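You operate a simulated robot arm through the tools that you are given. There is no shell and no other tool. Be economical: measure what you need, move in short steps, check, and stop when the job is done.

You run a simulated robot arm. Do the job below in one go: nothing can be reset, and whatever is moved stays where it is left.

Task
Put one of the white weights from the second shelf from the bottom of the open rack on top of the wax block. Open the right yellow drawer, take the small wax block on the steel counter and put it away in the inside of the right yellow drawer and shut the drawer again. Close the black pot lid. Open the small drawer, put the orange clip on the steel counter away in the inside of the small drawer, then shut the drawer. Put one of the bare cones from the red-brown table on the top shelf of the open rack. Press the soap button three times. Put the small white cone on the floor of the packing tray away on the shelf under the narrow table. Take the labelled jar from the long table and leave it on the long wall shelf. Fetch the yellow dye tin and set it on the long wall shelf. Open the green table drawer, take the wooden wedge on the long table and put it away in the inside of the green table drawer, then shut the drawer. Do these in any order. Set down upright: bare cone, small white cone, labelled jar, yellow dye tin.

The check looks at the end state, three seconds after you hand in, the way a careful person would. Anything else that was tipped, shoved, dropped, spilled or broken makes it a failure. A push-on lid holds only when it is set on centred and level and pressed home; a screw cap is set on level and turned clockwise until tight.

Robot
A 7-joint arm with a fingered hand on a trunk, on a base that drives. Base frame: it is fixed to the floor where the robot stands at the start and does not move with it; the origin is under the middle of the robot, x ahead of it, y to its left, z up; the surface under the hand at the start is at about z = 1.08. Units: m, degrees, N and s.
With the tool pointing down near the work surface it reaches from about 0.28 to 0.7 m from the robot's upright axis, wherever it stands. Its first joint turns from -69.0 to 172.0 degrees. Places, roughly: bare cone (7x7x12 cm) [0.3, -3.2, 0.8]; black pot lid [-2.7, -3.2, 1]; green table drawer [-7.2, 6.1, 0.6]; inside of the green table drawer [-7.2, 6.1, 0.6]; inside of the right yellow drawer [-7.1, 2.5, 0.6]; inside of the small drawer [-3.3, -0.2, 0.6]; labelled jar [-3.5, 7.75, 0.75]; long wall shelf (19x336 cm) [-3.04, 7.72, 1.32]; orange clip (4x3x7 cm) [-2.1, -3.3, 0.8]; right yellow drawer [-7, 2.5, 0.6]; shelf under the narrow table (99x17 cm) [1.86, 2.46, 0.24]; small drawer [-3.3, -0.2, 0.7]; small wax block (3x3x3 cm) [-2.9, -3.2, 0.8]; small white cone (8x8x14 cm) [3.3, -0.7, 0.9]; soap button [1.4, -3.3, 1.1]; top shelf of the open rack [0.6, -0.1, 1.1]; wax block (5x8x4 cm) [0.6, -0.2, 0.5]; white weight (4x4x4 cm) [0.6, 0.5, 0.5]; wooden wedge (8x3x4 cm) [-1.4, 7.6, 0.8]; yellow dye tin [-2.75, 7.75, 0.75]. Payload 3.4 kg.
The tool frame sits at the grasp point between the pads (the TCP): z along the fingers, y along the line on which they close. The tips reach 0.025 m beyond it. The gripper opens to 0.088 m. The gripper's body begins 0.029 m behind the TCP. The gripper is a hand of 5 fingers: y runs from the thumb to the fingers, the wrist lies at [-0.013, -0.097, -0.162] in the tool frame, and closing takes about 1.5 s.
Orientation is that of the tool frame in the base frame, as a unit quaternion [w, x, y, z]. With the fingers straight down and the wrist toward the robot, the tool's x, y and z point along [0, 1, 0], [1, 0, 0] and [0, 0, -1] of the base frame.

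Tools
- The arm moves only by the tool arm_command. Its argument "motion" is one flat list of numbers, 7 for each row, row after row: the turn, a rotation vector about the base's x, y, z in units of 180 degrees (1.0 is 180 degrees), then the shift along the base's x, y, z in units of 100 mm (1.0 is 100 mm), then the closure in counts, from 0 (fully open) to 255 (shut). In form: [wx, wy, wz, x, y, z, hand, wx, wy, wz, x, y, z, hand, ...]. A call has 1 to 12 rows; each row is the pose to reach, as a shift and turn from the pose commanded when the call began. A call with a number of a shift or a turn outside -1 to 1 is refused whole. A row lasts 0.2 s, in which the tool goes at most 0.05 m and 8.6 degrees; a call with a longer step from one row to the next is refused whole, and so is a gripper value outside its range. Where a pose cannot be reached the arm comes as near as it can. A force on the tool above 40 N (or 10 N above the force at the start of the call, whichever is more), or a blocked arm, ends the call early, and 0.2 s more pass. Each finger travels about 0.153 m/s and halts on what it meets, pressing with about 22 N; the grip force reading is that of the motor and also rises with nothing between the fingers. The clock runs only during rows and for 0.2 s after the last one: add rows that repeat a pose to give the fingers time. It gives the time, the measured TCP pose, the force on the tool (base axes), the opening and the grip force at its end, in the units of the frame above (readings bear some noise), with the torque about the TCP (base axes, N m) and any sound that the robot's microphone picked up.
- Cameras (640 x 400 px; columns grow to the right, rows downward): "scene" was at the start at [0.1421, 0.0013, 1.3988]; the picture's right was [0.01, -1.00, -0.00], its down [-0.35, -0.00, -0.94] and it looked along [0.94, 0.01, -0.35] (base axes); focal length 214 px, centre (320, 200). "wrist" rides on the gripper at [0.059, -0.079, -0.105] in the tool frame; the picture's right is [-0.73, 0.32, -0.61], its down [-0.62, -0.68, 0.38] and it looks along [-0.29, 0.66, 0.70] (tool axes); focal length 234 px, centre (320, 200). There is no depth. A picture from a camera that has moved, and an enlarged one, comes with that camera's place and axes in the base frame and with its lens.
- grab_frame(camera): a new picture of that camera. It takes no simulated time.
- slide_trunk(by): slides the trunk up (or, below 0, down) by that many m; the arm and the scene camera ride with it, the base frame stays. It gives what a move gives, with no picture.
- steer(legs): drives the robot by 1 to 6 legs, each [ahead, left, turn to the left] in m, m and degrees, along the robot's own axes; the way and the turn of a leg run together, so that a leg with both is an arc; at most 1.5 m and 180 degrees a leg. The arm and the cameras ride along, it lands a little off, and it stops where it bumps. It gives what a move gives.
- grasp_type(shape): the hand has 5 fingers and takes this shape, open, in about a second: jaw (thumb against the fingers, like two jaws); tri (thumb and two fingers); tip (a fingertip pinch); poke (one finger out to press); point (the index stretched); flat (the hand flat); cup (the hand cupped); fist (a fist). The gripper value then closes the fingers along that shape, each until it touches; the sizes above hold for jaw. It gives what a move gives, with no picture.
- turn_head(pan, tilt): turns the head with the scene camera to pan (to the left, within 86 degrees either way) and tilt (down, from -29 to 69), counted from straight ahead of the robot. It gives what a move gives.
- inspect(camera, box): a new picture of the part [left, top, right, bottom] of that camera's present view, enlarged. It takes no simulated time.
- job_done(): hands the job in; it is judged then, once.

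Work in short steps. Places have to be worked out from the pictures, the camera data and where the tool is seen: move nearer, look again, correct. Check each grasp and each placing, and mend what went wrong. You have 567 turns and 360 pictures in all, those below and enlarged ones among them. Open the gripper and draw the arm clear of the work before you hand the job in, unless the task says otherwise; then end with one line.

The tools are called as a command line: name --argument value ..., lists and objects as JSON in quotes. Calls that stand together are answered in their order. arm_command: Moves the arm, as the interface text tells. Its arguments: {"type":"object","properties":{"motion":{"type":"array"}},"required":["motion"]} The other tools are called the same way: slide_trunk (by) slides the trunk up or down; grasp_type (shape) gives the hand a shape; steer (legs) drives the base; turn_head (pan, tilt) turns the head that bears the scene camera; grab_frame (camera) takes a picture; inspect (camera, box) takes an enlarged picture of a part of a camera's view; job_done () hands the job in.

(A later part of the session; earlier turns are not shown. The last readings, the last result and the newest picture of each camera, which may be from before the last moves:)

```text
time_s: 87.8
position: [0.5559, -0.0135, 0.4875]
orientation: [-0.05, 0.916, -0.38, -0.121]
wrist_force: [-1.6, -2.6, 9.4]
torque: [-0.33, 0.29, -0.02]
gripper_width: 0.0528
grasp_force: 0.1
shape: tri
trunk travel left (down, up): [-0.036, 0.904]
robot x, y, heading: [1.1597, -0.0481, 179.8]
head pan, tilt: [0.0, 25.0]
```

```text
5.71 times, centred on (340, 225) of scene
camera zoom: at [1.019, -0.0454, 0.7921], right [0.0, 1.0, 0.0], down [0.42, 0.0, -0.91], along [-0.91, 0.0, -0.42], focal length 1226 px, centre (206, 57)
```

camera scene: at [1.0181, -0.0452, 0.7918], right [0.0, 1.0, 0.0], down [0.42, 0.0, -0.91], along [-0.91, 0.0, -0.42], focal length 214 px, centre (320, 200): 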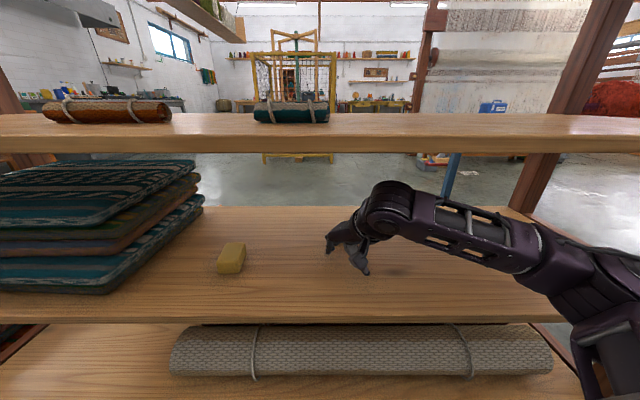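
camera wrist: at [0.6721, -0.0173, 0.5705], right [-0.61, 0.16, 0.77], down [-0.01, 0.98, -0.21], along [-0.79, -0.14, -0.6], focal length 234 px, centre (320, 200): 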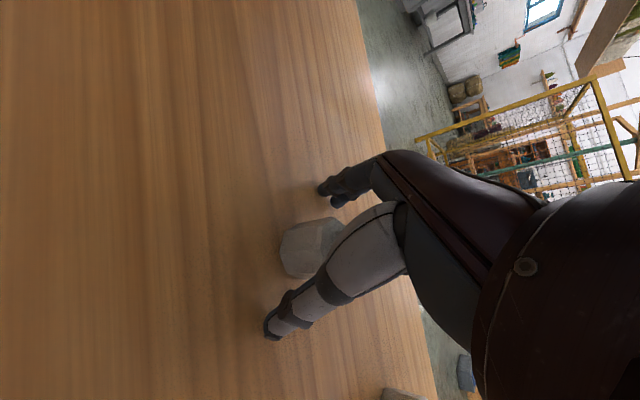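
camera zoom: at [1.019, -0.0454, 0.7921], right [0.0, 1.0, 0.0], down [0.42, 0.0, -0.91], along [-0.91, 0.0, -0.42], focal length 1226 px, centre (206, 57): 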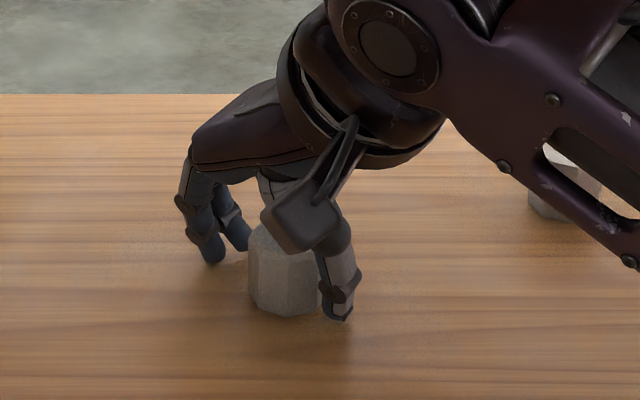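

The thumb tip touches the shelf, and the contact line is off-centre on the far side of the weight. I reopen, raise 6 mm, shift ~1.2 cm toward the robot-left/near side and close again.

arm_command --motion '[0, 0, 0, 0, 0, 0.05, 40, 0, 0, 0, 0, 0, 0.05, 40, 0, 0, 0, 0.09, -0.09, 0.05, 40, 0, 0, 0, 0.09, -0.09, 0.05, 80, 0, 0, 0, 0.09, -0.09, 0.05, 120, 0, 0, 0, 0.09, -0.09, 0.05, 150, 0, 0, 0, 0.09, -0.09, 0.05, 150, 0, 0, 0, 0.09, -0.09, 0.05, 150]'

inspect --camera "wrist" --box '[200, 140, 440, 360]'

inspect --camera "scene" --box '[290, 190, 390, 260]'

```text
time_s: 89.6
position: [0.5646, -0.0209, 0.489]
orientation: [-0.051, 0.916, -0.38, -0.119]
wrist_force: [0.1, 0.0, 0.0]
torque: [0.01, -0.03, -0.02]
gripper_width: 0.0364
grasp_force: 0.0
shape: tri
trunk travel left (down, up): [-0.036, 0.904]
robot x, y, heading: [1.1623, -0.0459, 179.7]
head pan, tilt: [0.0, 25.0]
```

```text
1.82 times, centred on (320, 250) of wrist
camera zoom: at [0.6804, -0.0263, 0.5755], right [-0.61, 0.16, 0.77], down [-0.01, 0.98, -0.21], along [-0.79, -0.14, -0.6], focal length 426 px, centre (320, 109)
```

zoom: 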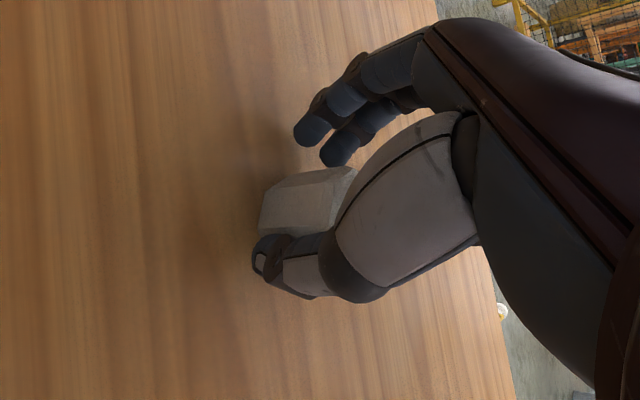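

```text
5.71 times, centred on (340, 225) of scene
camera zoom: at [1.0181, -0.0452, 0.7918], right [0.0, 1.0, 0.0], down [0.42, 0.0, -0.91], along [-0.91, 0.0, -0.42], focal length 1226 px, centre (206, 57)
```

zoom: 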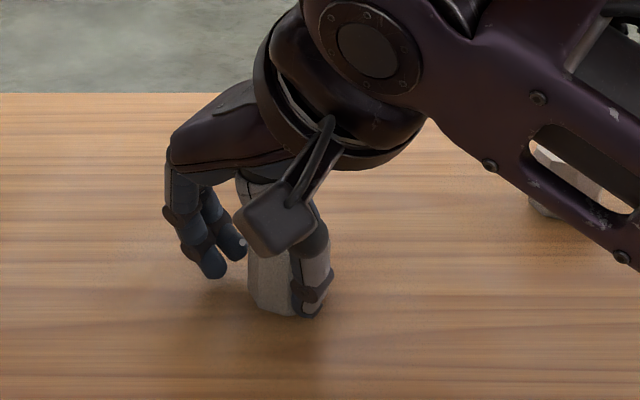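

Alignment looks better. I continue closing and lift slightly.

arm_command --motion '[0, 0, 0, 0, 0, 0, 180, 0, 0, 0, 0, 0, 0, 210, 0, 0, 0, 0, 0, 0, 255, 0, 0, 0, 0, 0, 0, 255, 0, 0, 0, 0, 0, 0, 255, 0, 0, 0, 0, 0, 0, 255]'

inspect --camera "wrist" --box '[200, 140, 440, 360]'

inspect --camera "scene" --box '[290, 190, 390, 260]'

```text
time_s: 91.0
position: [0.5652, -0.0213, 0.49]
orientation: [-0.051, 0.916, -0.38, -0.119]
wrist_force: [-0.6, 0.4, -1.5]
torque: [0.03, 0.02, 0.01]
gripper_width: 0.0147
grasp_force: 22.0
shape: tri
trunk travel left (down, up): [-0.036, 0.904]
robot x, y, heading: [1.1575, -0.0423, 179.7]
head pan, tilt: [0.0, 25.0]
```

```text
1.82 times, centred on (320, 250) of wrist
camera zoom: at [0.6804, -0.0262, 0.5755], right [-0.61, 0.16, 0.77], down [-0.01, 0.98, -0.21], along [-0.79, -0.14, -0.6], focal length 426 px, centre (320, 109)
```

zoom: 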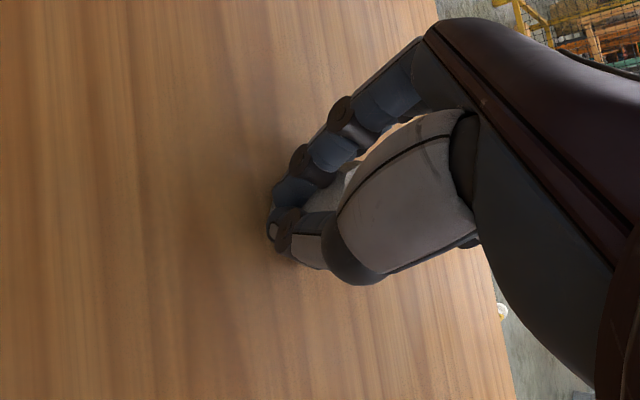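

```text
5.71 times, centred on (340, 225) of scene
camera zoom: at [1.018, -0.0452, 0.7918], right [0.0, 1.0, 0.0], down [0.42, 0.0, -0.91], along [-0.91, 0.0, -0.42], focal length 1226 px, centre (206, 57)
```

zoom: 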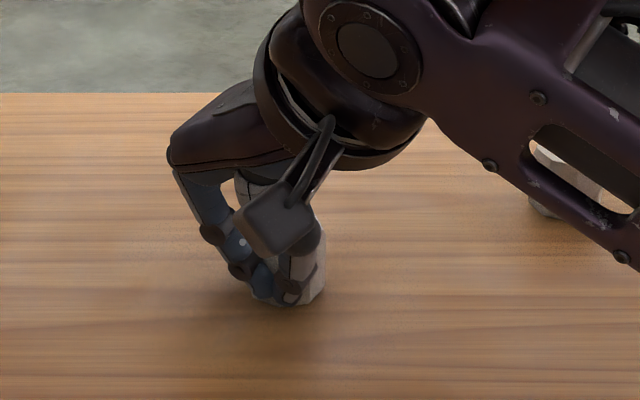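

The weight now appears on the other side: I over-corrected. I open and back off to re-measure it.

arm_command --motion '[0, 0, 0, 0, 0, 0, 150, 0, 0, 0, 0, 0, 0, 60, 0, 0, 0, 0, 0, 0, 0, 0, 0, 0, 0, 0, 0, 0, 0, 0, 0, 0.35, -0.35, 0, 0, 0, 0, 0, 0.65, -0.65, 0, 0]'

grab_frame --camera "wrist"

inspect --camera "scene" --box '[260, 180, 480, 320]'

```text
time_s: 92.4
position: [0.6299, -0.0849, 0.4886]
orientation: [-0.051, 0.916, -0.381, -0.118]
wrist_force: [0.4, -0.3, 0.0]
torque: [0.01, 0.02, 0.0]
gripper_width: 0.088
grasp_force: 0.0
shape: tri
trunk travel left (down, up): [-0.036, 0.904]
robot x, y, heading: [1.1601, -0.0439, 179.8]
head pan, tilt: [0.0, 25.0]
```

```text
321 pictures are left
camera wrist: at [0.7458, -0.0906, 0.5744], right [-0.61, 0.16, 0.77], down [-0.01, 0.98, -0.21], along [-0.79, -0.14, -0.6], focal length 234 px, centre (320, 200)
```

wrist: 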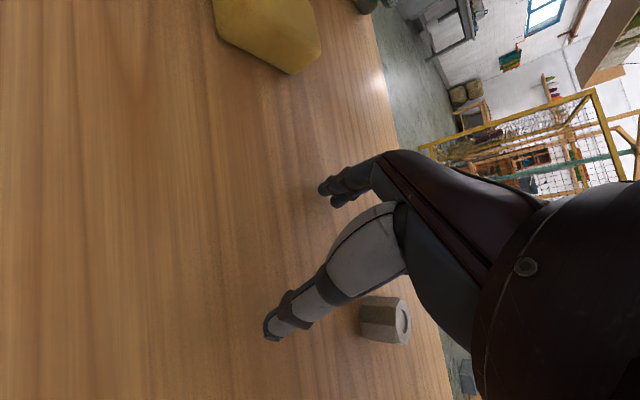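

```text
2.86 times, centred on (370, 250) of scene
camera zoom: at [1.0181, -0.0452, 0.7918], right [0.0, 1.0, 0.0], down [0.42, 0.0, -0.91], along [-0.91, 0.0, -0.42], focal length 613 px, centre (177, 57)
```

zoom: 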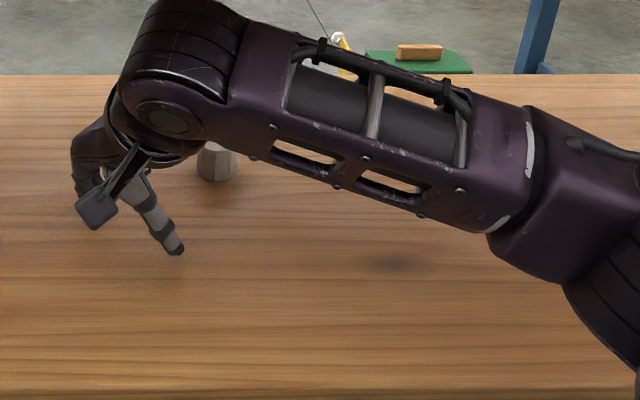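

Weight now at (0.5455,-0.008). I use the wider jaw grip with a smaller 6 mm offset and z=0.489.

grasp_type --shape "jaw"

arm_command --motion '[0, 0, 0, -0.27, 0.24, 0, 0, 0, 0, 0, -0.54, 0.48, 0, 0, 0, 0, 0, -0.8, 0.73, 0, 0, 0, 0, 0, -0.8, 0.73, 0, 60, 0, 0, 0, -0.8, 0.73, 0, 100, 0, 0, 0, -0.8, 0.73, 0, 130, 0, 0, 0, -0.8, 0.73, 0, 150, 0, 0, 0, -0.8, 0.73, 0, 150]'

inspect --camera "wrist" --box '[200, 140, 440, 360]'

inspect --camera "scene" --box '[290, 190, 390, 260]'

```text
time_s: 93.3
position: [0.6295, -0.0853, 0.4888]
orientation: [-0.052, 0.916, -0.38, -0.119]
wrist_force: [0.5, 0.0, 0.0]
torque: [-0.01, 0.03, 0.0]
gripper_width: 0.0882
grasp_force: 0.0
shape: jaw
trunk travel left (down, up): [-0.036, 0.904]
robot x, y, heading: [1.1623, -0.0469, 179.7]
head pan, tilt: [0.0, 25.0]
```

```text
time_s: 95.1
position: [0.5499, -0.0136, 0.4909]
orientation: [-0.051, 0.916, -0.38, -0.118]
wrist_force: [-1.4, 0.7, 0.6]
torque: [0.03, 0.0, 0.04]
gripper_width: 0.0374
grasp_force: 0.1
shape: jaw
trunk travel left (down, up): [-0.036, 0.904]
robot x, y, heading: [1.1612, -0.0441, 179.9]
head pan, tilt: [0.0, 25.0]
```

```text
1.82 times, centred on (320, 250) of wrist
camera zoom: at [0.6651, -0.0181, 0.5757], right [-0.61, 0.16, 0.77], down [-0.01, 0.98, -0.21], along [-0.79, -0.14, -0.6], focal length 426 px, centre (320, 109)
```

zoom: 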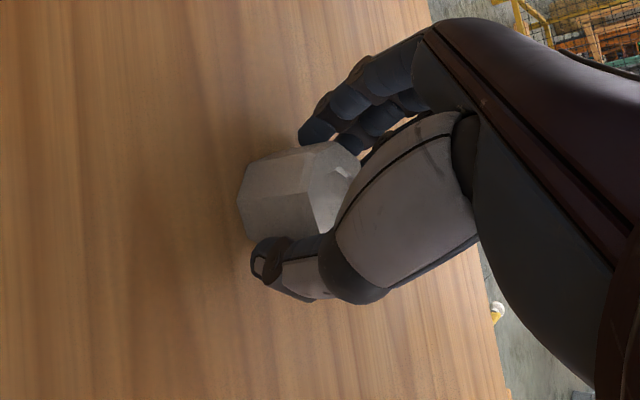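

```text
5.71 times, centred on (340, 225) of scene
camera zoom: at [1.0181, -0.0452, 0.7918], right [0.0, 1.0, 0.0], down [0.42, 0.0, -0.91], along [-0.91, 0.0, -0.42], focal length 1226 px, centre (206, 57)
```

zoom: 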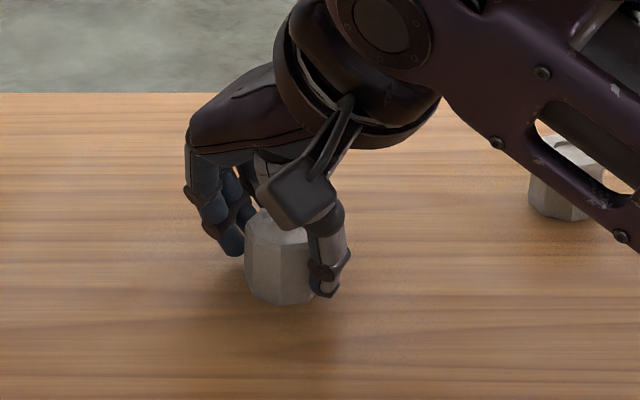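

The fingers contact higher than the thumb. I reopen, rotate the hand 12° about its own x axis so fingers reach lower and the thumb higher, shift 3 mm, then close partially and look.

arm_command --motion '[0, 0, 0, 0, 0, 0, 60, 0, 0, 0, 0, 0, 0, 10, 0.023, -0.023, -0.008, 0.01, -0.01, -0.02, 0, 0.0455, -0.0455, -0.017, 0.02, -0.02, -0.05, 0, 0.0455, -0.0455, -0.017, 0.02, -0.02, -0.05, 60, 0.0455, -0.0455, -0.017, 0.02, -0.02, -0.05, 100, 0.0455, -0.0455, -0.017, 0.02, -0.02, -0.05, 130, 0.0455, -0.0455, -0.017, 0.02, -0.02, -0.05, 145, 0.0455, -0.0455, -0.017, 0.02, -0.02, -0.05, 145]'

inspect --camera "wrist" --box '[200, 140, 440, 360]'

inspect --camera "scene" --box '[290, 190, 390, 260]'

```text
time_s: 97.1
position: [0.5539, -0.0167, 0.4918]
orientation: [-0.142, 0.906, -0.391, -0.084]
wrist_force: [-0.3, -8.8, 31.1]
torque: [-1.41, 1.23, 0.39]
gripper_width: 0.0458
grasp_force: 0.0
shape: jaw
trunk travel left (down, up): [-0.036, 0.904]
robot x, y, heading: [1.1589, -0.0479, 179.9]
head pan, tilt: [0.0, 25.0]
```

```text
1.82 times, centred on (320, 250) of wrist
camera zoom: at [0.6558, -0.0405, 0.5889], right [-0.71, 0.09, 0.7], down [0.06, 1.0, -0.07], along [-0.71, -0.01, -0.71], focal length 426 px, centre (320, 109)
```

zoom: 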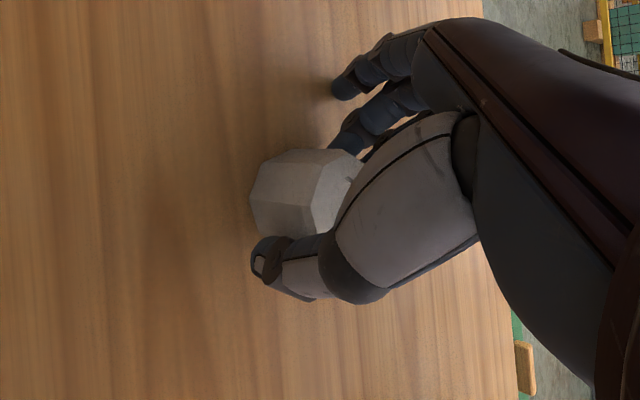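

```text
5.71 times, centred on (340, 225) of scene
camera zoom: at [1.0217, -0.0459, 0.7926], right [0.0, 1.0, 0.0], down [0.42, 0.0, -0.91], along [-0.91, 0.0, -0.42], focal length 1226 px, centre (206, 57)
```

zoom: 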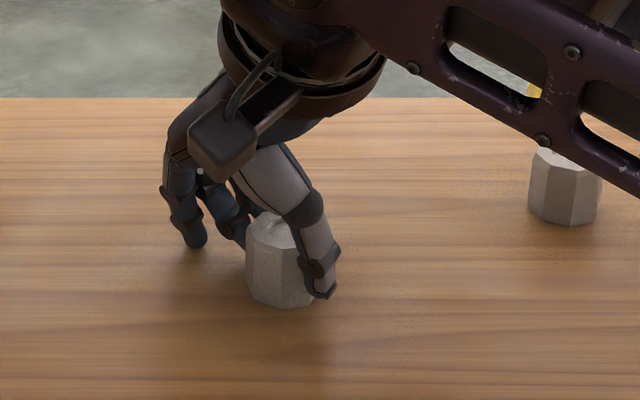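

A fingertip is pressing the shelf. I open, undo the 12° roll, back off along the diagonal and look at the "tip" shape partly closed in free air.

arm_command --motion '[0, 0, 0, 0, 0, 0.05, 60, -0.02, 0.02, 0.008, 0, 0, 0.08, 0, -0.0455, 0.0455, 0.017, 0, 0, 0.08, 0, -0.0455, 0.0455, 0.017, 0.35, -0.35, 0.08, 0, -0.0455, 0.0455, 0.017, 0.7, -0.7, 0.1, 0]'

grasp_type --shape "tip"

arm_command --motion '[0, 0, 0, 0, 0, 0, 60, 0, 0, 0, 0, 0, 0, 100, 0, 0, 0, 0, 0, 0, 130, 0, 0, 0, 0, 0, 0, 130]'

inspect --camera "wrist" --box '[200, 140, 440, 360]'

inspect --camera "scene" --box '[260, 190, 360, 260]'

```text
time_s: 98.3
position: [0.6219, -0.0839, 0.4952]
orientation: [-0.052, 0.916, -0.381, -0.119]
wrist_force: [-0.4, 0.2, -0.3]
torque: [-0.03, -0.02, 0.01]
gripper_width: 0.0881
grasp_force: 0.2
shape: jaw
trunk travel left (down, up): [-0.036, 0.904]
robot x, y, heading: [1.1607, -0.0474, 179.7]
head pan, tilt: [0.0, 25.0]
```

```text
time_s: 99.2
position: [0.6213, -0.0858, 0.4954]
orientation: [-0.051, 0.916, -0.38, -0.119]
wrist_force: [-0.4, -0.4, 0.7]
torque: [-0.01, 0.0, -0.01]
gripper_width: 0.088
grasp_force: 0.0
shape: tip
trunk travel left (down, up): [-0.036, 0.904]
robot x, y, heading: [1.161, -0.0446, 179.8]
head pan, tilt: [0.0, 25.0]
```

```text
time_s: 100.2
position: [0.6217, -0.0861, 0.4957]
orientation: [-0.052, 0.916, -0.38, -0.119]
wrist_force: [0.2, 0.6, -0.5]
torque: [0.01, -0.02, -0.02]
gripper_width: 0.0438
grasp_force: 0.1
shape: tip
trunk travel left (down, up): [-0.036, 0.904]
robot x, y, heading: [1.161, -0.0451, 179.7]
head pan, tilt: [0.0, 25.0]
```

```text
1.82 times, centred on (320, 250) of wrist
camera zoom: at [0.7377, -0.0895, 0.581], right [-0.61, 0.16, 0.77], down [-0.01, 0.98, -0.21], along [-0.79, -0.14, -0.6], focal length 426 px, centre (320, 109)
```

zoom: 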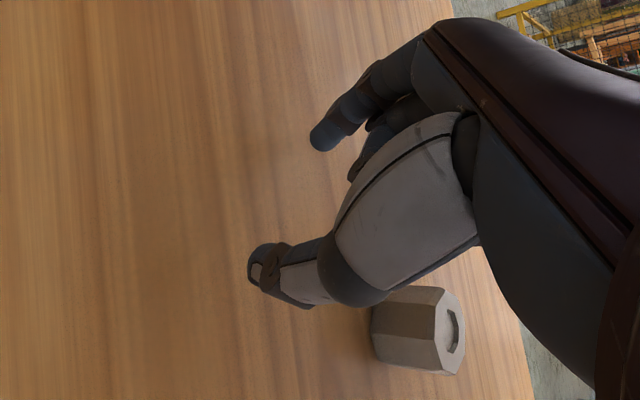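

```text
5.71 times, centred on (310, 225) of scene
camera zoom: at [1.0181, -0.0452, 0.7918], right [0.0, 1.0, 0.0], down [0.42, 0.0, -0.91], along [-0.91, 0.0, -0.42], focal length 1226 px, centre (377, 57)
```

zoom: 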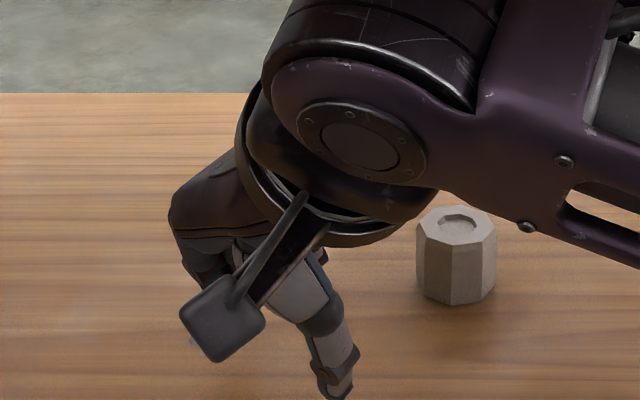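

Triangulating the tips in tool frame: thumb tip reaches ~0.04 below TCP, index only ~0.015, which explains the squeezing-out. I tilt the hand (to 30° tilt, then roll 20°) so both tips of a "tip" pinch are level.

arm_command --motion '[0.03, 0.03, 0, 0, 0, 0.1, 0, 0.059, 0.059, 0, 0, 0, 0.15, 0]'

arm_command --motion '[0.025, -0.025, -0.02, 0, 0, 0, 60, 0.05, -0.05, -0.04, 0, 0, 0, 100, 0.068, -0.068, -0.0555, 0, 0, 0, 130, 0.068, -0.068, -0.0555, 0, 0, 0, 130]'

grab_frame --camera "wrist"

grab_frame --camera "scene"

```text
time_s: 100.8
position: [0.6231, -0.0852, 0.5093]
orientation: [-0.1, 0.892, -0.37, -0.239]
wrist_force: [0.1, 0.1, -0.6]
torque: [-0.02, 0.01, 0.02]
gripper_width: 0.0877
grasp_force: 0.2
shape: tip
trunk travel left (down, up): [-0.036, 0.904]
robot x, y, heading: [1.1596, -0.0468, 179.7]
head pan, tilt: [0.0, 25.0]
```

```text
time_s: 101.8
position: [0.622, -0.0855, 0.5111]
orientation: [-0.254, 0.861, -0.407, -0.17]
wrist_force: [0.9, -0.6, 0.2]
torque: [-0.01, -0.03, 0.03]
gripper_width: 0.0436
grasp_force: 0.1
shape: tip
trunk travel left (down, up): [-0.036, 0.904]
robot x, y, heading: [1.1616, -0.0474, 179.8]
head pan, tilt: [0.0, 25.0]
```

```text
313 pictures are left
camera wrist: at [0.7293, -0.1403, 0.5888], right [-0.64, -0.08, 0.76], down [0.12, 0.97, 0.2], along [-0.75, 0.22, -0.62], focal length 234 px, centre (320, 200)
```

wrist: 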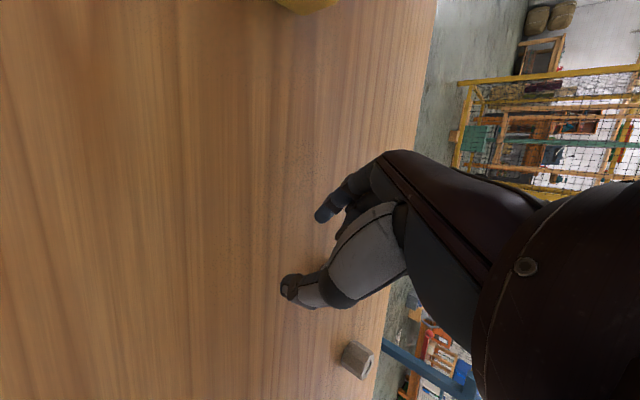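

```text
312 pictures are left
camera scene: at [1.0181, -0.0453, 0.7918], right [0.0, 1.0, 0.0], down [0.42, 0.0, -0.91], along [-0.91, 0.0, -0.42], focal length 214 px, centre (320, 200)
```

scene: 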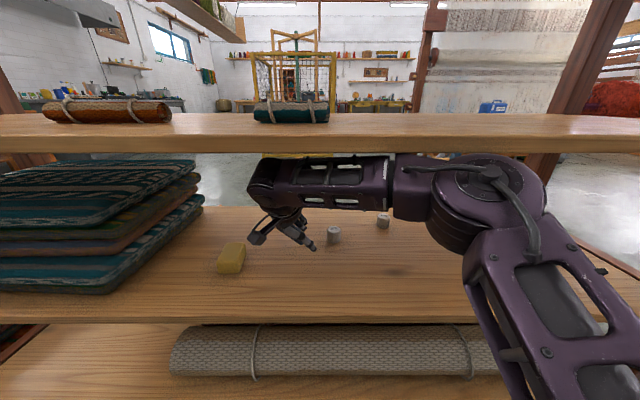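

Tips are now level. Weight A is at about (0.544,-0.010); with the computed tip offsets the TCP goal is (0.547,-0.022,0.485), approached along the direction perpendicular to the closing line.

arm_command --motion '[0, 0, 0, -0.09, -0.1, 0, 60, 0, 0, 0, -0.18, -0.19, -0.1, 0, 0, 0, 0, -0.18, -0.19, -0.26, 0, 0, 0, 0, -0.42, 0.16, -0.26, 0, 0, 0, 0, -0.64, 0.48, -0.26, 0, 0, 0, 0, -0.75, 0.64, -0.26, 0]'

inspect --camera "wrist" --box '[200, 140, 440, 360]'

inspect --camera "scene" --box '[260, 180, 420, 280]'

```text
time_s: 103.2
position: [0.5482, -0.0219, 0.4886]
orientation: [-0.252, 0.861, -0.406, -0.174]
wrist_force: [6.8, -9.4, 27.3]
torque: [-0.97, 1.31, 0.69]
gripper_width: 0.0882
grasp_force: 0.0
shape: tip
trunk travel left (down, up): [-0.036, 0.904]
robot x, y, heading: [1.1621, -0.0436, 179.9]
head pan, tilt: [0.0, 25.0]
```

```text
1.82 times, centred on (320, 250) of wrist
camera zoom: at [0.6572, -0.0768, 0.5666], right [-0.64, -0.08, 0.77], down [0.12, 0.97, 0.2], along [-0.76, 0.22, -0.61], focal length 426 px, centre (320, 109)
```

zoom: 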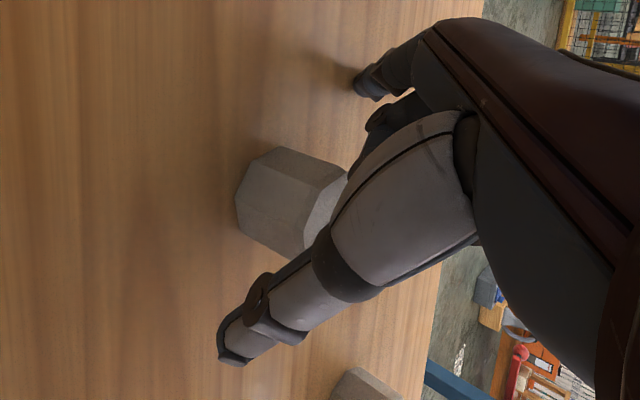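

```text
4.00 times, centred on (340, 230) of scene
camera zoom: at [1.0217, -0.046, 0.7927], right [0.0, 1.0, 0.0], down [0.42, 0.0, -0.91], along [-0.91, 0.0, -0.42], focal length 858 px, centre (240, 80)
```

zoom: 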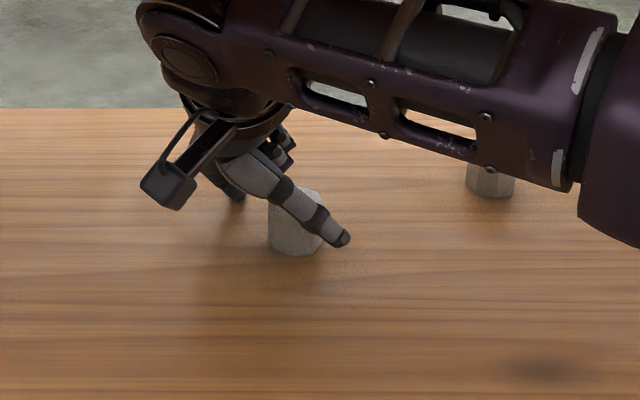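

Index tip presses the shelf when fully open. I raise a little and pre-close to ~0.055 before lowering.

arm_command --motion '[0, 0, 0, 0, 0, 0.12, 40, 0, 0, 0, 0, 0, 0.12, 80, 0, 0, 0, 0, 0, 0.12, 90, 0, 0, 0, 0, 0, 0.12, 90]'

inspect --camera "wrist" --box '[200, 140, 440, 360]'

inspect --camera "scene" --box '[260, 180, 420, 280]'

```text
time_s: 104.2
position: [0.5466, -0.022, 0.496]
orientation: [-0.254, 0.861, -0.407, -0.17]
wrist_force: [0.2, -0.2, -0.6]
torque: [-0.01, 0.05, 0.03]
gripper_width: 0.0572
grasp_force: 0.1
shape: tip
trunk travel left (down, up): [-0.036, 0.904]
robot x, y, heading: [1.157, -0.0432, 179.8]
head pan, tilt: [0.0, 25.0]
```

```text
1.82 times, centred on (320, 250) of wrist
camera zoom: at [0.6546, -0.0761, 0.5746], right [-0.65, -0.08, 0.76], down [0.12, 0.97, 0.2], along [-0.75, 0.22, -0.62], focal length 426 px, centre (320, 109)
```

zoom: 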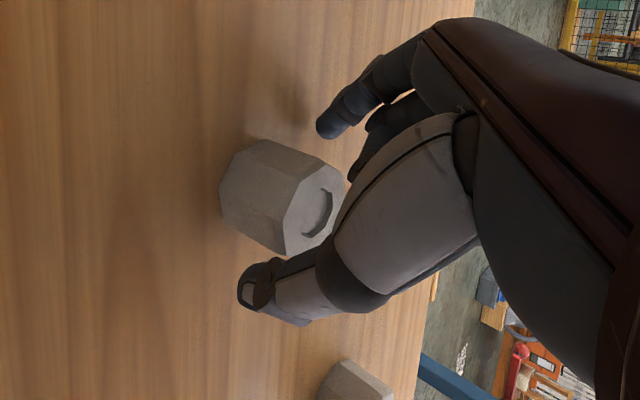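

```text
4.00 times, centred on (340, 230) of scene
camera zoom: at [1.0181, -0.0452, 0.7918], right [0.0, 1.0, 0.0], down [0.42, 0.0, -0.91], along [-0.91, 0.0, -0.42], focal length 858 px, centre (240, 80)
```

zoom: 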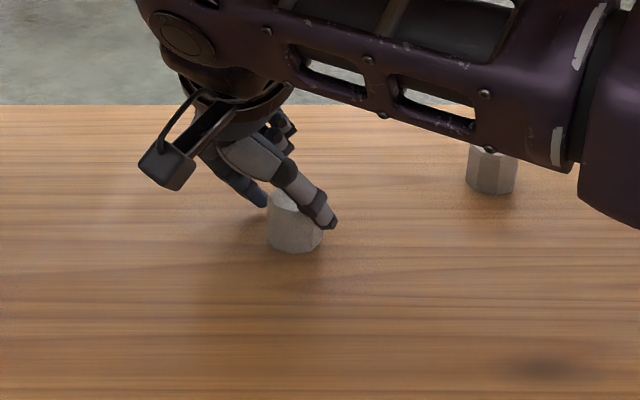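

Weight centre now reads (0.549,-0.009). I shift +5 mm in x, lower to ~0.485 and close the pinch.

arm_command --motion '[0, 0, 0, 0.05, 0.01, -0.05, 90, 0, 0, 0, 0.05, 0.01, -0.11, 90, 0, 0, 0, 0.05, 0.01, -0.11, 110, 0, 0, 0, 0.05, 0.01, -0.11, 130, 0, 0, 0, 0.05, 0.01, -0.11, 130]'

inspect --camera "wrist" --box '[200, 140, 440, 360]'

inspect --camera "scene" --box '[260, 180, 420, 280]'

```text
time_s: 105.4
position: [0.5523, -0.0216, 0.4908]
orientation: [-0.251, 0.86, -0.408, -0.175]
wrist_force: [-5.2, -6.0, 32.9]
torque: [-0.44, 1.31, 0.17]
gripper_width: 0.0486
grasp_force: 0.1
shape: tip
trunk travel left (down, up): [-0.036, 0.904]
robot x, y, heading: [1.163, -0.0468, 180.0]
head pan, tilt: [0.0, 25.0]
```

```text
1.82 times, centred on (320, 250) of wrist
camera zoom: at [0.6615, -0.0759, 0.5681], right [-0.64, -0.08, 0.77], down [0.12, 0.97, 0.2], along [-0.76, 0.22, -0.61], focal length 426 px, centre (320, 109)
```

zoom: 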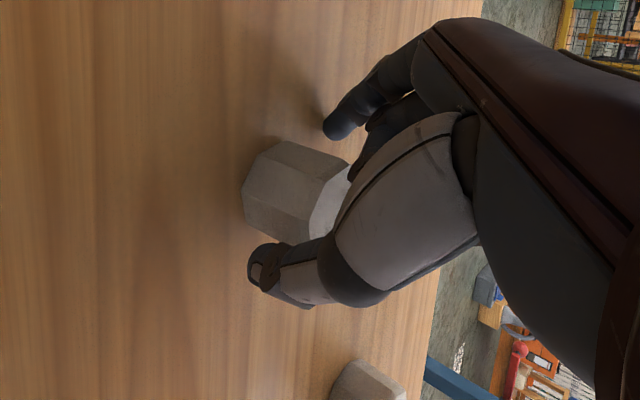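

```text
4.00 times, centred on (340, 230) of scene
camera zoom: at [1.0214, -0.0458, 0.7927], right [0.0, 1.0, 0.0], down [0.42, 0.0, -0.91], along [-0.91, 0.0, -0.42], focal length 858 px, centre (240, 80)
```

zoom: 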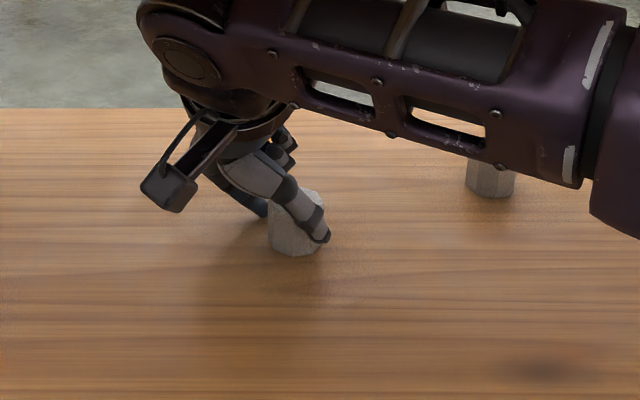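

Folded fingers likely rest on the weight's top. I raise 4 mm and close there.

arm_command --motion '[0, 0, 0, 0, 0, 0.1, 130, 0, 0, 0, 0, 0, 0.1, 150, 0, 0, 0, 0, 0, 0.1, 200, 0, 0, 0, 0, 0, 0.1, 255, 0, 0, 0, 0, 0, 0.1, 255, 0, 0, 0, 0, 0, 0.1, 255, 0, 0, 0, 0, 0, 0.1, 255]'

inspect --camera "wrist" --box '[200, 140, 440, 360]'

inspect --camera "scene" --box '[260, 180, 420, 280]'

```text
time_s: 107.0
position: [0.5515, -0.0209, 0.4941]
orientation: [-0.254, 0.861, -0.407, -0.17]
wrist_force: [1.1, 1.1, -1.9]
torque: [-0.01, -0.01, 0.02]
gripper_width: 0.0286
grasp_force: 21.7
shape: tip
trunk travel left (down, up): [-0.036, 0.904]
robot x, y, heading: [1.1556, -0.0448, 179.9]
head pan, tilt: [0.0, 25.0]
```

```text
1.82 times, centred on (320, 250) of wrist
camera zoom: at [0.6592, -0.0753, 0.5735], right [-0.65, -0.08, 0.76], down [0.12, 0.97, 0.2], along [-0.75, 0.22, -0.62], focal length 426 px, centre (320, 109)
```

zoom: 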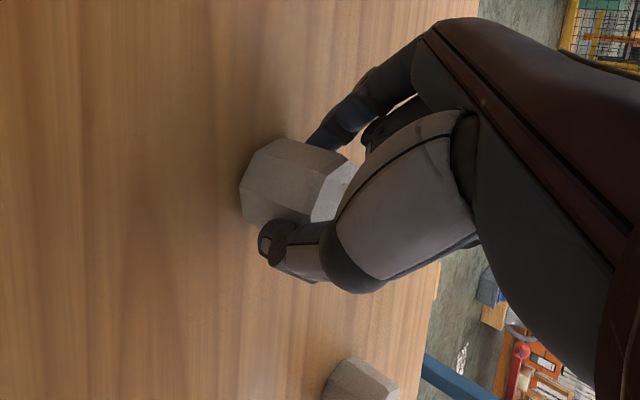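

```text
4.00 times, centred on (340, 230) of scene
camera zoom: at [1.0179, -0.0452, 0.7918], right [0.0, 1.0, 0.0], down [0.42, 0.0, -0.91], along [-0.91, 0.0, -0.42], focal length 858 px, centre (240, 80)
```

zoom: 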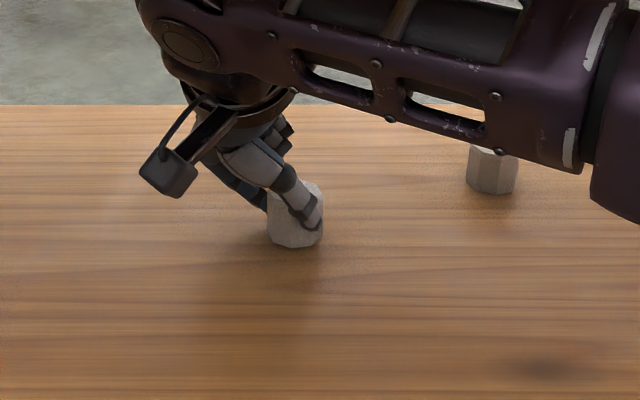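

Grip holds with something ~0.029 wide between tips and -1.9 N. I lift 3 cm and check.

arm_command --motion '[0, 0, 0, 0, 0, 0.15, 255, 0, 0, 0, 0, 0, 0.3, 255, 0, 0, 0, 0, 0, 0.3, 255]'

inspect --camera "wrist" --box '[200, 140, 440, 360]'

inspect --camera "scene" --box '[260, 180, 420, 280]'

```text
time_s: 107.8
position: [0.5521, -0.0205, 0.5249]
orientation: [-0.254, 0.861, -0.406, -0.172]
wrist_force: [0.1, 0.3, -1.7]
torque: [-0.04, -0.02, -0.02]
gripper_width: 0.0286
grasp_force: 21.4
shape: tip
trunk travel left (down, up): [-0.036, 0.904]
robot x, y, heading: [1.1591, -0.0459, 179.8]
head pan, tilt: [0.0, 25.0]
```

```text
1.82 times, centred on (320, 250) of wrist
camera zoom: at [0.6595, -0.0757, 0.6035], right [-0.64, -0.08, 0.76], down [0.12, 0.97, 0.2], along [-0.75, 0.22, -0.62], focal length 426 px, centre (320, 109)
```

zoom: 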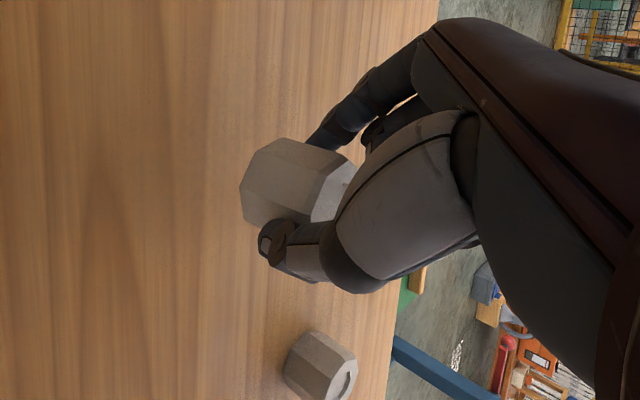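

```text
4.00 times, centred on (340, 230) of scene
camera zoom: at [1.0179, -0.0452, 0.7918], right [0.0, 1.0, 0.0], down [0.42, 0.0, -0.91], along [-0.91, 0.0, -0.42], focal length 858 px, centre (240, 80)
```

zoom: 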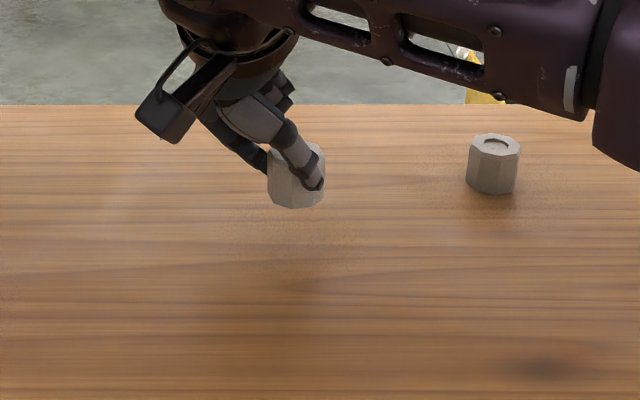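

Held and level. But the wrist would come too close to the shelf above when over the wax block, so I set it down, and re-grip with 20° more tilt, rotating about the pinch point.

arm_command --motion '[0, 0, 0, 0, 0, -0.15, 255, 0, 0, 0, 0, 0, -0.29, 255, 0, 0, 0, 0, 0, -0.3, 200, 0, 0, 0, 0, 0, -0.3, 120, 0, 0, 0, 0, 0, -0.3, 90, 0, 0, 0, 0, 0, -0.3, 90, 0.03, 0.02, 0.011, 0.01, -0.01, -0.31, 90, 0.06, 0.04, 0.022, 0.025, -0.02, -0.33, 90, 0.0874, 0.06, 0.0332, 0.037, -0.028, -0.35, 90]'

inspect --camera "wrist" --box '[200, 140, 440, 360]'

inspect --camera "scene" --box '[260, 180, 420, 280]'

```text
time_s: 109.8
position: [0.5564, -0.0225, 0.4889]
orientation: [-0.32, 0.818, -0.356, -0.318]
wrist_force: [0.2, -0.2, 1.0]
torque: [-0.01, 0.01, -0.02]
gripper_width: 0.0567
grasp_force: 0.1
shape: tip
trunk travel left (down, up): [-0.036, 0.904]
robot x, y, heading: [1.16, -0.0455, 180.0]
head pan, tilt: [0.0, 25.0]
```

```text
1.82 times, centred on (320, 250) of wrist
camera zoom: at [0.6805, -0.0823, 0.5304], right [-0.47, -0.36, 0.81], down [0.08, 0.89, 0.44], along [-0.88, 0.28, -0.39], focal length 426 px, centre (320, 109)
```

zoom: 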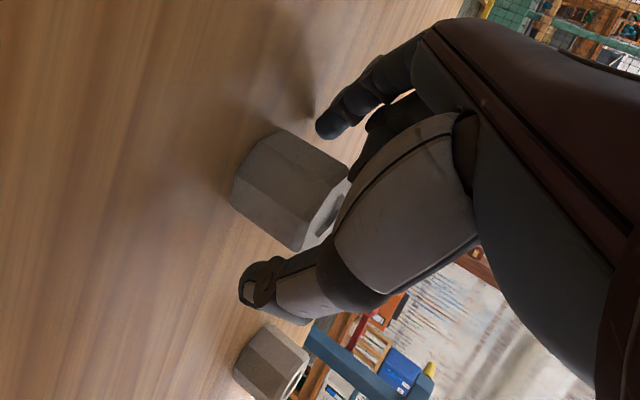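

```text
4.00 times, centred on (340, 230) of scene
camera zoom: at [1.0181, -0.0452, 0.7918], right [0.0, 1.0, 0.0], down [0.42, 0.0, -0.91], along [-0.91, 0.0, -0.42], focal length 858 px, centre (240, 80)
```

zoom: 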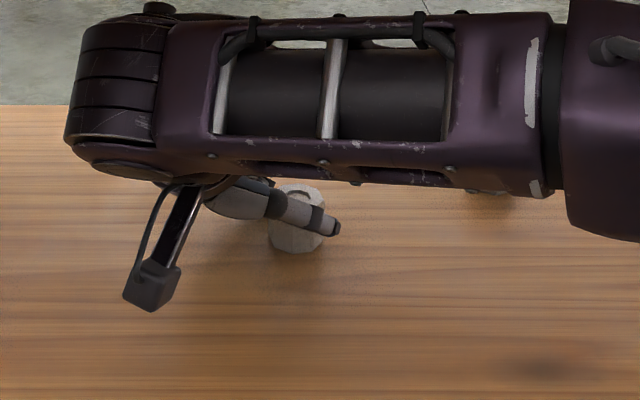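

Good posture. I lower 4 mm and close, then lift slightly to check.

arm_command --motion '[0, 0, 0, 0, 0, -0.04, 90, 0, 0, 0, 0, 0, -0.04, 130, 0, 0, 0, 0, 0, -0.04, 180, 0, 0, 0, 0, 0, -0.04, 255, 0, 0, 0, 0, 0, -0.04, 255, 0, 0, 0, 0, 0, -0.04, 255, 0, 0, 0, 0, 0, -0.04, 255, 0, 0, 0, 0, 0, 0.1, 255, 0, 0, 0, 0, 0, 0.2, 255]'

inspect --camera "wrist" --box '[200, 140, 440, 360]'

inspect --camera "scene" --box '[260, 180, 420, 280]'

```text
time_s: 111.8
position: [0.5549, -0.0233, 0.5088]
orientation: [-0.321, 0.819, -0.356, -0.317]
wrist_force: [0.8, 0.0, -2.0]
torque: [0.02, -0.02, 0.02]
gripper_width: 0.0301
grasp_force: 22.0
shape: tip
trunk travel left (down, up): [-0.036, 0.904]
robot x, y, heading: [1.1626, -0.0459, 179.6]
head pan, tilt: [0.0, 25.0]
```

```text
1.82 times, centred on (320, 250) of wrist
camera zoom: at [0.68, -0.0824, 0.5503], right [-0.47, -0.35, 0.81], down [0.08, 0.89, 0.44], along [-0.88, 0.28, -0.39], focal length 426 px, centre (320, 109)
```

zoom: 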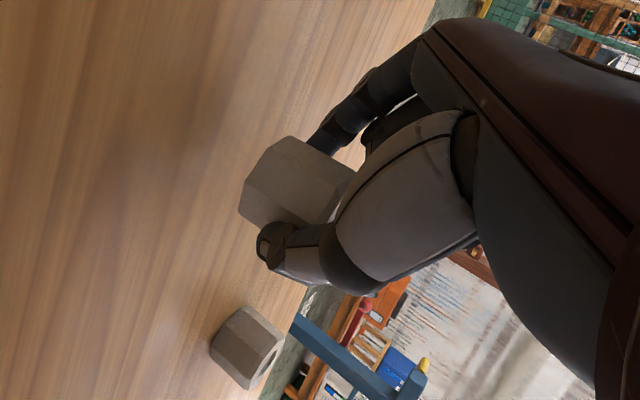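

```text
4.00 times, centred on (340, 230) of scene
camera zoom: at [1.0179, -0.0452, 0.7917], right [0.0, 1.0, 0.0], down [0.42, 0.0, -0.91], along [-0.91, 0.0, -0.42], focal length 858 px, centre (240, 80)
```

zoom: 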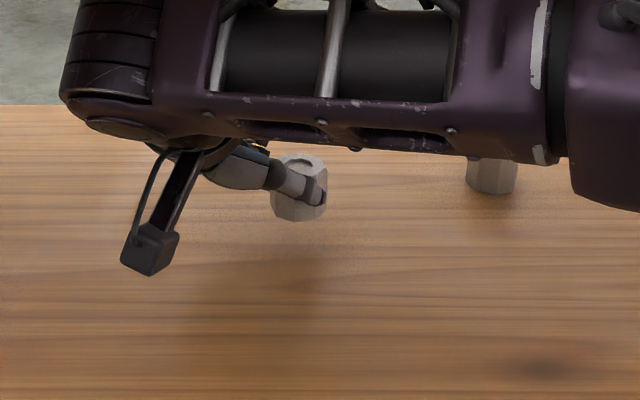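

Held. Place height should be TCP≈0.527. I lift to 0.54, yaw +30° (wrist away from the blankets), and move partway toward the wax block.

arm_command --motion '[0, 0, 0, 0, 0, 0.31, 255, 0, 0, 0.045, 0.1, -0.2, 0.31, 255, 0, 0, 0.09, 0.25, -0.5, 0.31, 255, 0, 0, 0.135, 0.4, -0.85, 0.31, 255, 0, 0, 0.1667, 0.6, -1.0, 0.31, 255]'

grab_frame --camera "scene"

grab_frame --camera "wrist"

```text
time_s: 113.0
position: [0.6155, -0.1231, 0.5412]
orientation: [-0.227, 0.883, -0.132, -0.39]
wrist_force: [-0.1, 0.1, -2.4]
torque: [0.0, 0.0, 0.0]
gripper_width: 0.0298
grasp_force: 22.3
shape: tip
trunk travel left (down, up): [-0.036, 0.904]
robot x, y, heading: [1.1616, -0.0462, 179.9]
head pan, tilt: [0.0, 25.0]
```

```text
297 pictures are left
camera scene: at [1.0179, -0.0453, 0.7918], right [0.0, 1.0, 0.0], down [0.42, 0.0, -0.91], along [-0.91, 0.0, -0.42], focal length 214 px, centre (320, 200)
```

scene: 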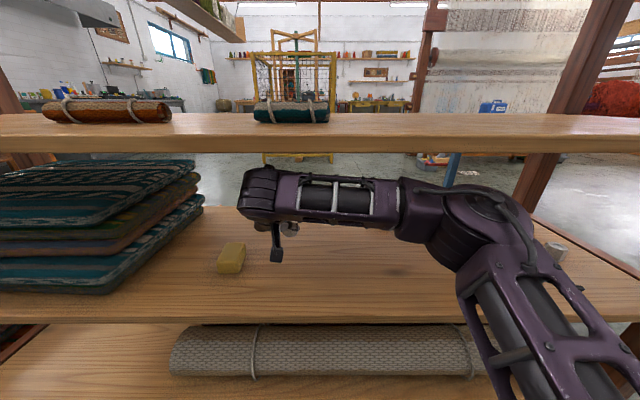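

```text
296 pictures are left
camera wrist: at [0.7532, -0.1125, 0.5821], right [-0.23, -0.54, 0.81], down [-0.38, 0.81, 0.44], along [-0.9, -0.2, -0.39], focal length 234 px, centre (320, 200)
```

wrist: 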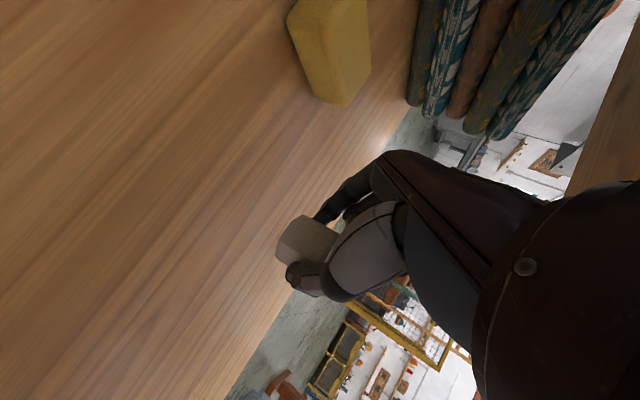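

I zoom on the wax block to pin its top face.

inspect --camera "scene" --box '[190, 220, 310, 295]'

```text
5.33 times, centred on (250, 258) of scene
camera zoom: at [1.0179, -0.0453, 0.7918], right [0.0, 1.0, 0.0], down [0.42, 0.0, -0.91], along [-0.91, 0.0, -0.42], focal length 1144 px, centre (693, -107)
```

zoom: 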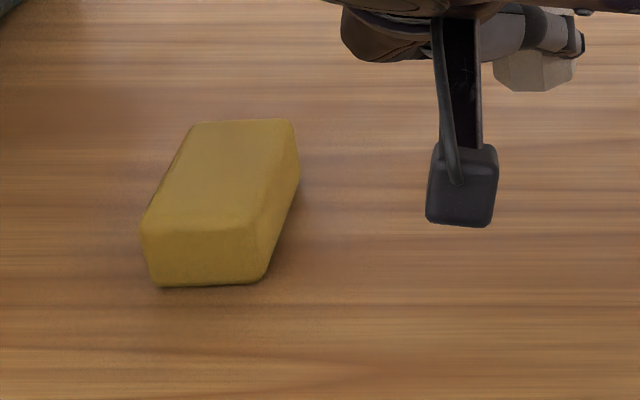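

Combining both cameras, the wax block's top centre is ≈(0.633,-0.242) and the weight hangs ≈(-0.020,+0.0065) from the TCP. I move above it.

arm_command --motion '[0, 0, 0, 0.1, -0.3, 0, 255, 0, 0, 0, 0.2, -0.65, 0, 255, 0, 0, 0, 0.3, -1.0, 0, 255]'

arm_command --motion '[0, 0, 0, 0.075, -0.25, 0, 255, 0, 0, 0, 0.075, -0.25, 0, 255]'

inspect --camera "wrist" --box '[200, 140, 440, 360]'

grab_frame --camera "scene"

```text
time_s: 113.8
position: [0.6449, -0.223, 0.5411]
orientation: [-0.227, 0.883, -0.132, -0.389]
wrist_force: [0.5, 0.2, -2.1]
torque: [-0.03, -0.04, -0.01]
gripper_width: 0.0296
grasp_force: 22.4
shape: tip
trunk travel left (down, up): [-0.036, 0.904]
robot x, y, heading: [1.1588, -0.0485, 179.8]
head pan, tilt: [0.0, 25.0]
```

```text
time_s: 114.4
position: [0.6533, -0.2479, 0.5411]
orientation: [-0.227, 0.883, -0.132, -0.39]
wrist_force: [0.2, -0.3, -2.0]
torque: [0.0, -0.04, 0.01]
gripper_width: 0.0295
grasp_force: 22.5
shape: tip
trunk travel left (down, up): [-0.036, 0.904]
robot x, y, heading: [1.1592, -0.044, 180.0]
head pan, tilt: [0.0, 25.0]
```

```text
1.82 times, centred on (320, 250) of wrist
camera zoom: at [0.79, -0.2381, 0.5818], right [-0.23, -0.54, 0.81], down [-0.37, 0.82, 0.44], along [-0.9, -0.2, -0.39], focal length 426 px, centre (320, 109)
```

zoom: 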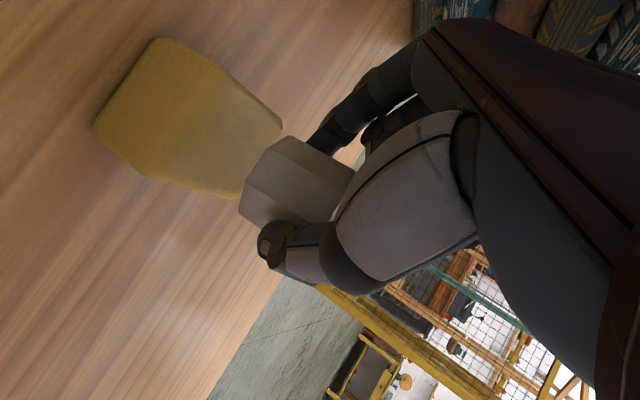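

```text
293 pictures are left
camera scene: at [1.0179, -0.0454, 0.7918], right [0.0, 1.0, 0.0], down [0.42, 0.0, -0.91], along [-0.91, 0.0, -0.42], focal length 214 px, centre (320, 200)
```

scene: 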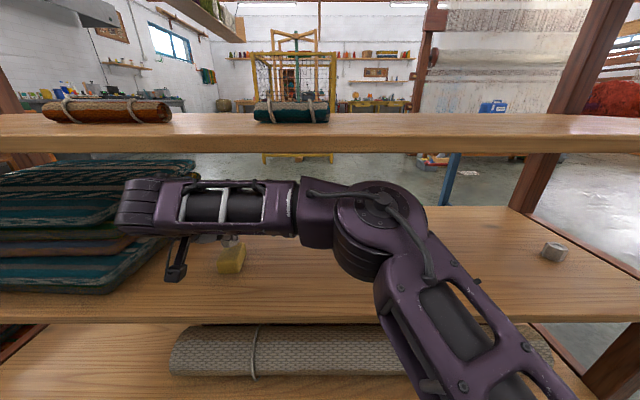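

The weight (0.6245,-0.2447) is well over the wax centre (≈0.625,-0.241). I lower gently to find contact.

arm_command --motion '[0, 0, 0, 0, 0, -0.12, 255, 0, 0, 0, 0, 0, -0.2, 255, 0, 0, 0, 0, 0, -0.2, 255]'

inspect --camera "wrist" --box '[200, 140, 440, 360]'

```text
time_s: 115.2
position: [0.6519, -0.2498, 0.522]
orientation: [-0.227, 0.883, -0.132, -0.39]
wrist_force: [0.8, 1.0, 1.4]
torque: [-0.04, 0.07, 0.0]
gripper_width: 0.0293
grasp_force: 21.6
shape: tip
trunk travel left (down, up): [-0.036, 0.904]
robot x, y, heading: [1.158, -0.0447, 179.5]
head pan, tilt: [0.0, 25.0]
```

```text
1.82 times, centred on (320, 250) of wrist
camera zoom: at [0.7903, -0.2376, 0.5622], right [-0.23, -0.54, 0.81], down [-0.37, 0.82, 0.44], along [-0.9, -0.2, -0.39], focal length 426 px, centre (320, 109)
```

zoom: 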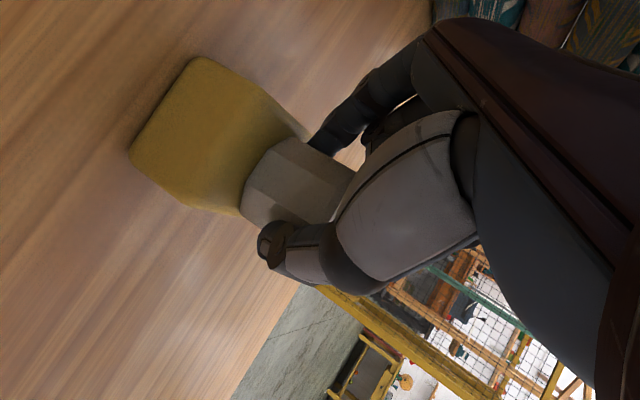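

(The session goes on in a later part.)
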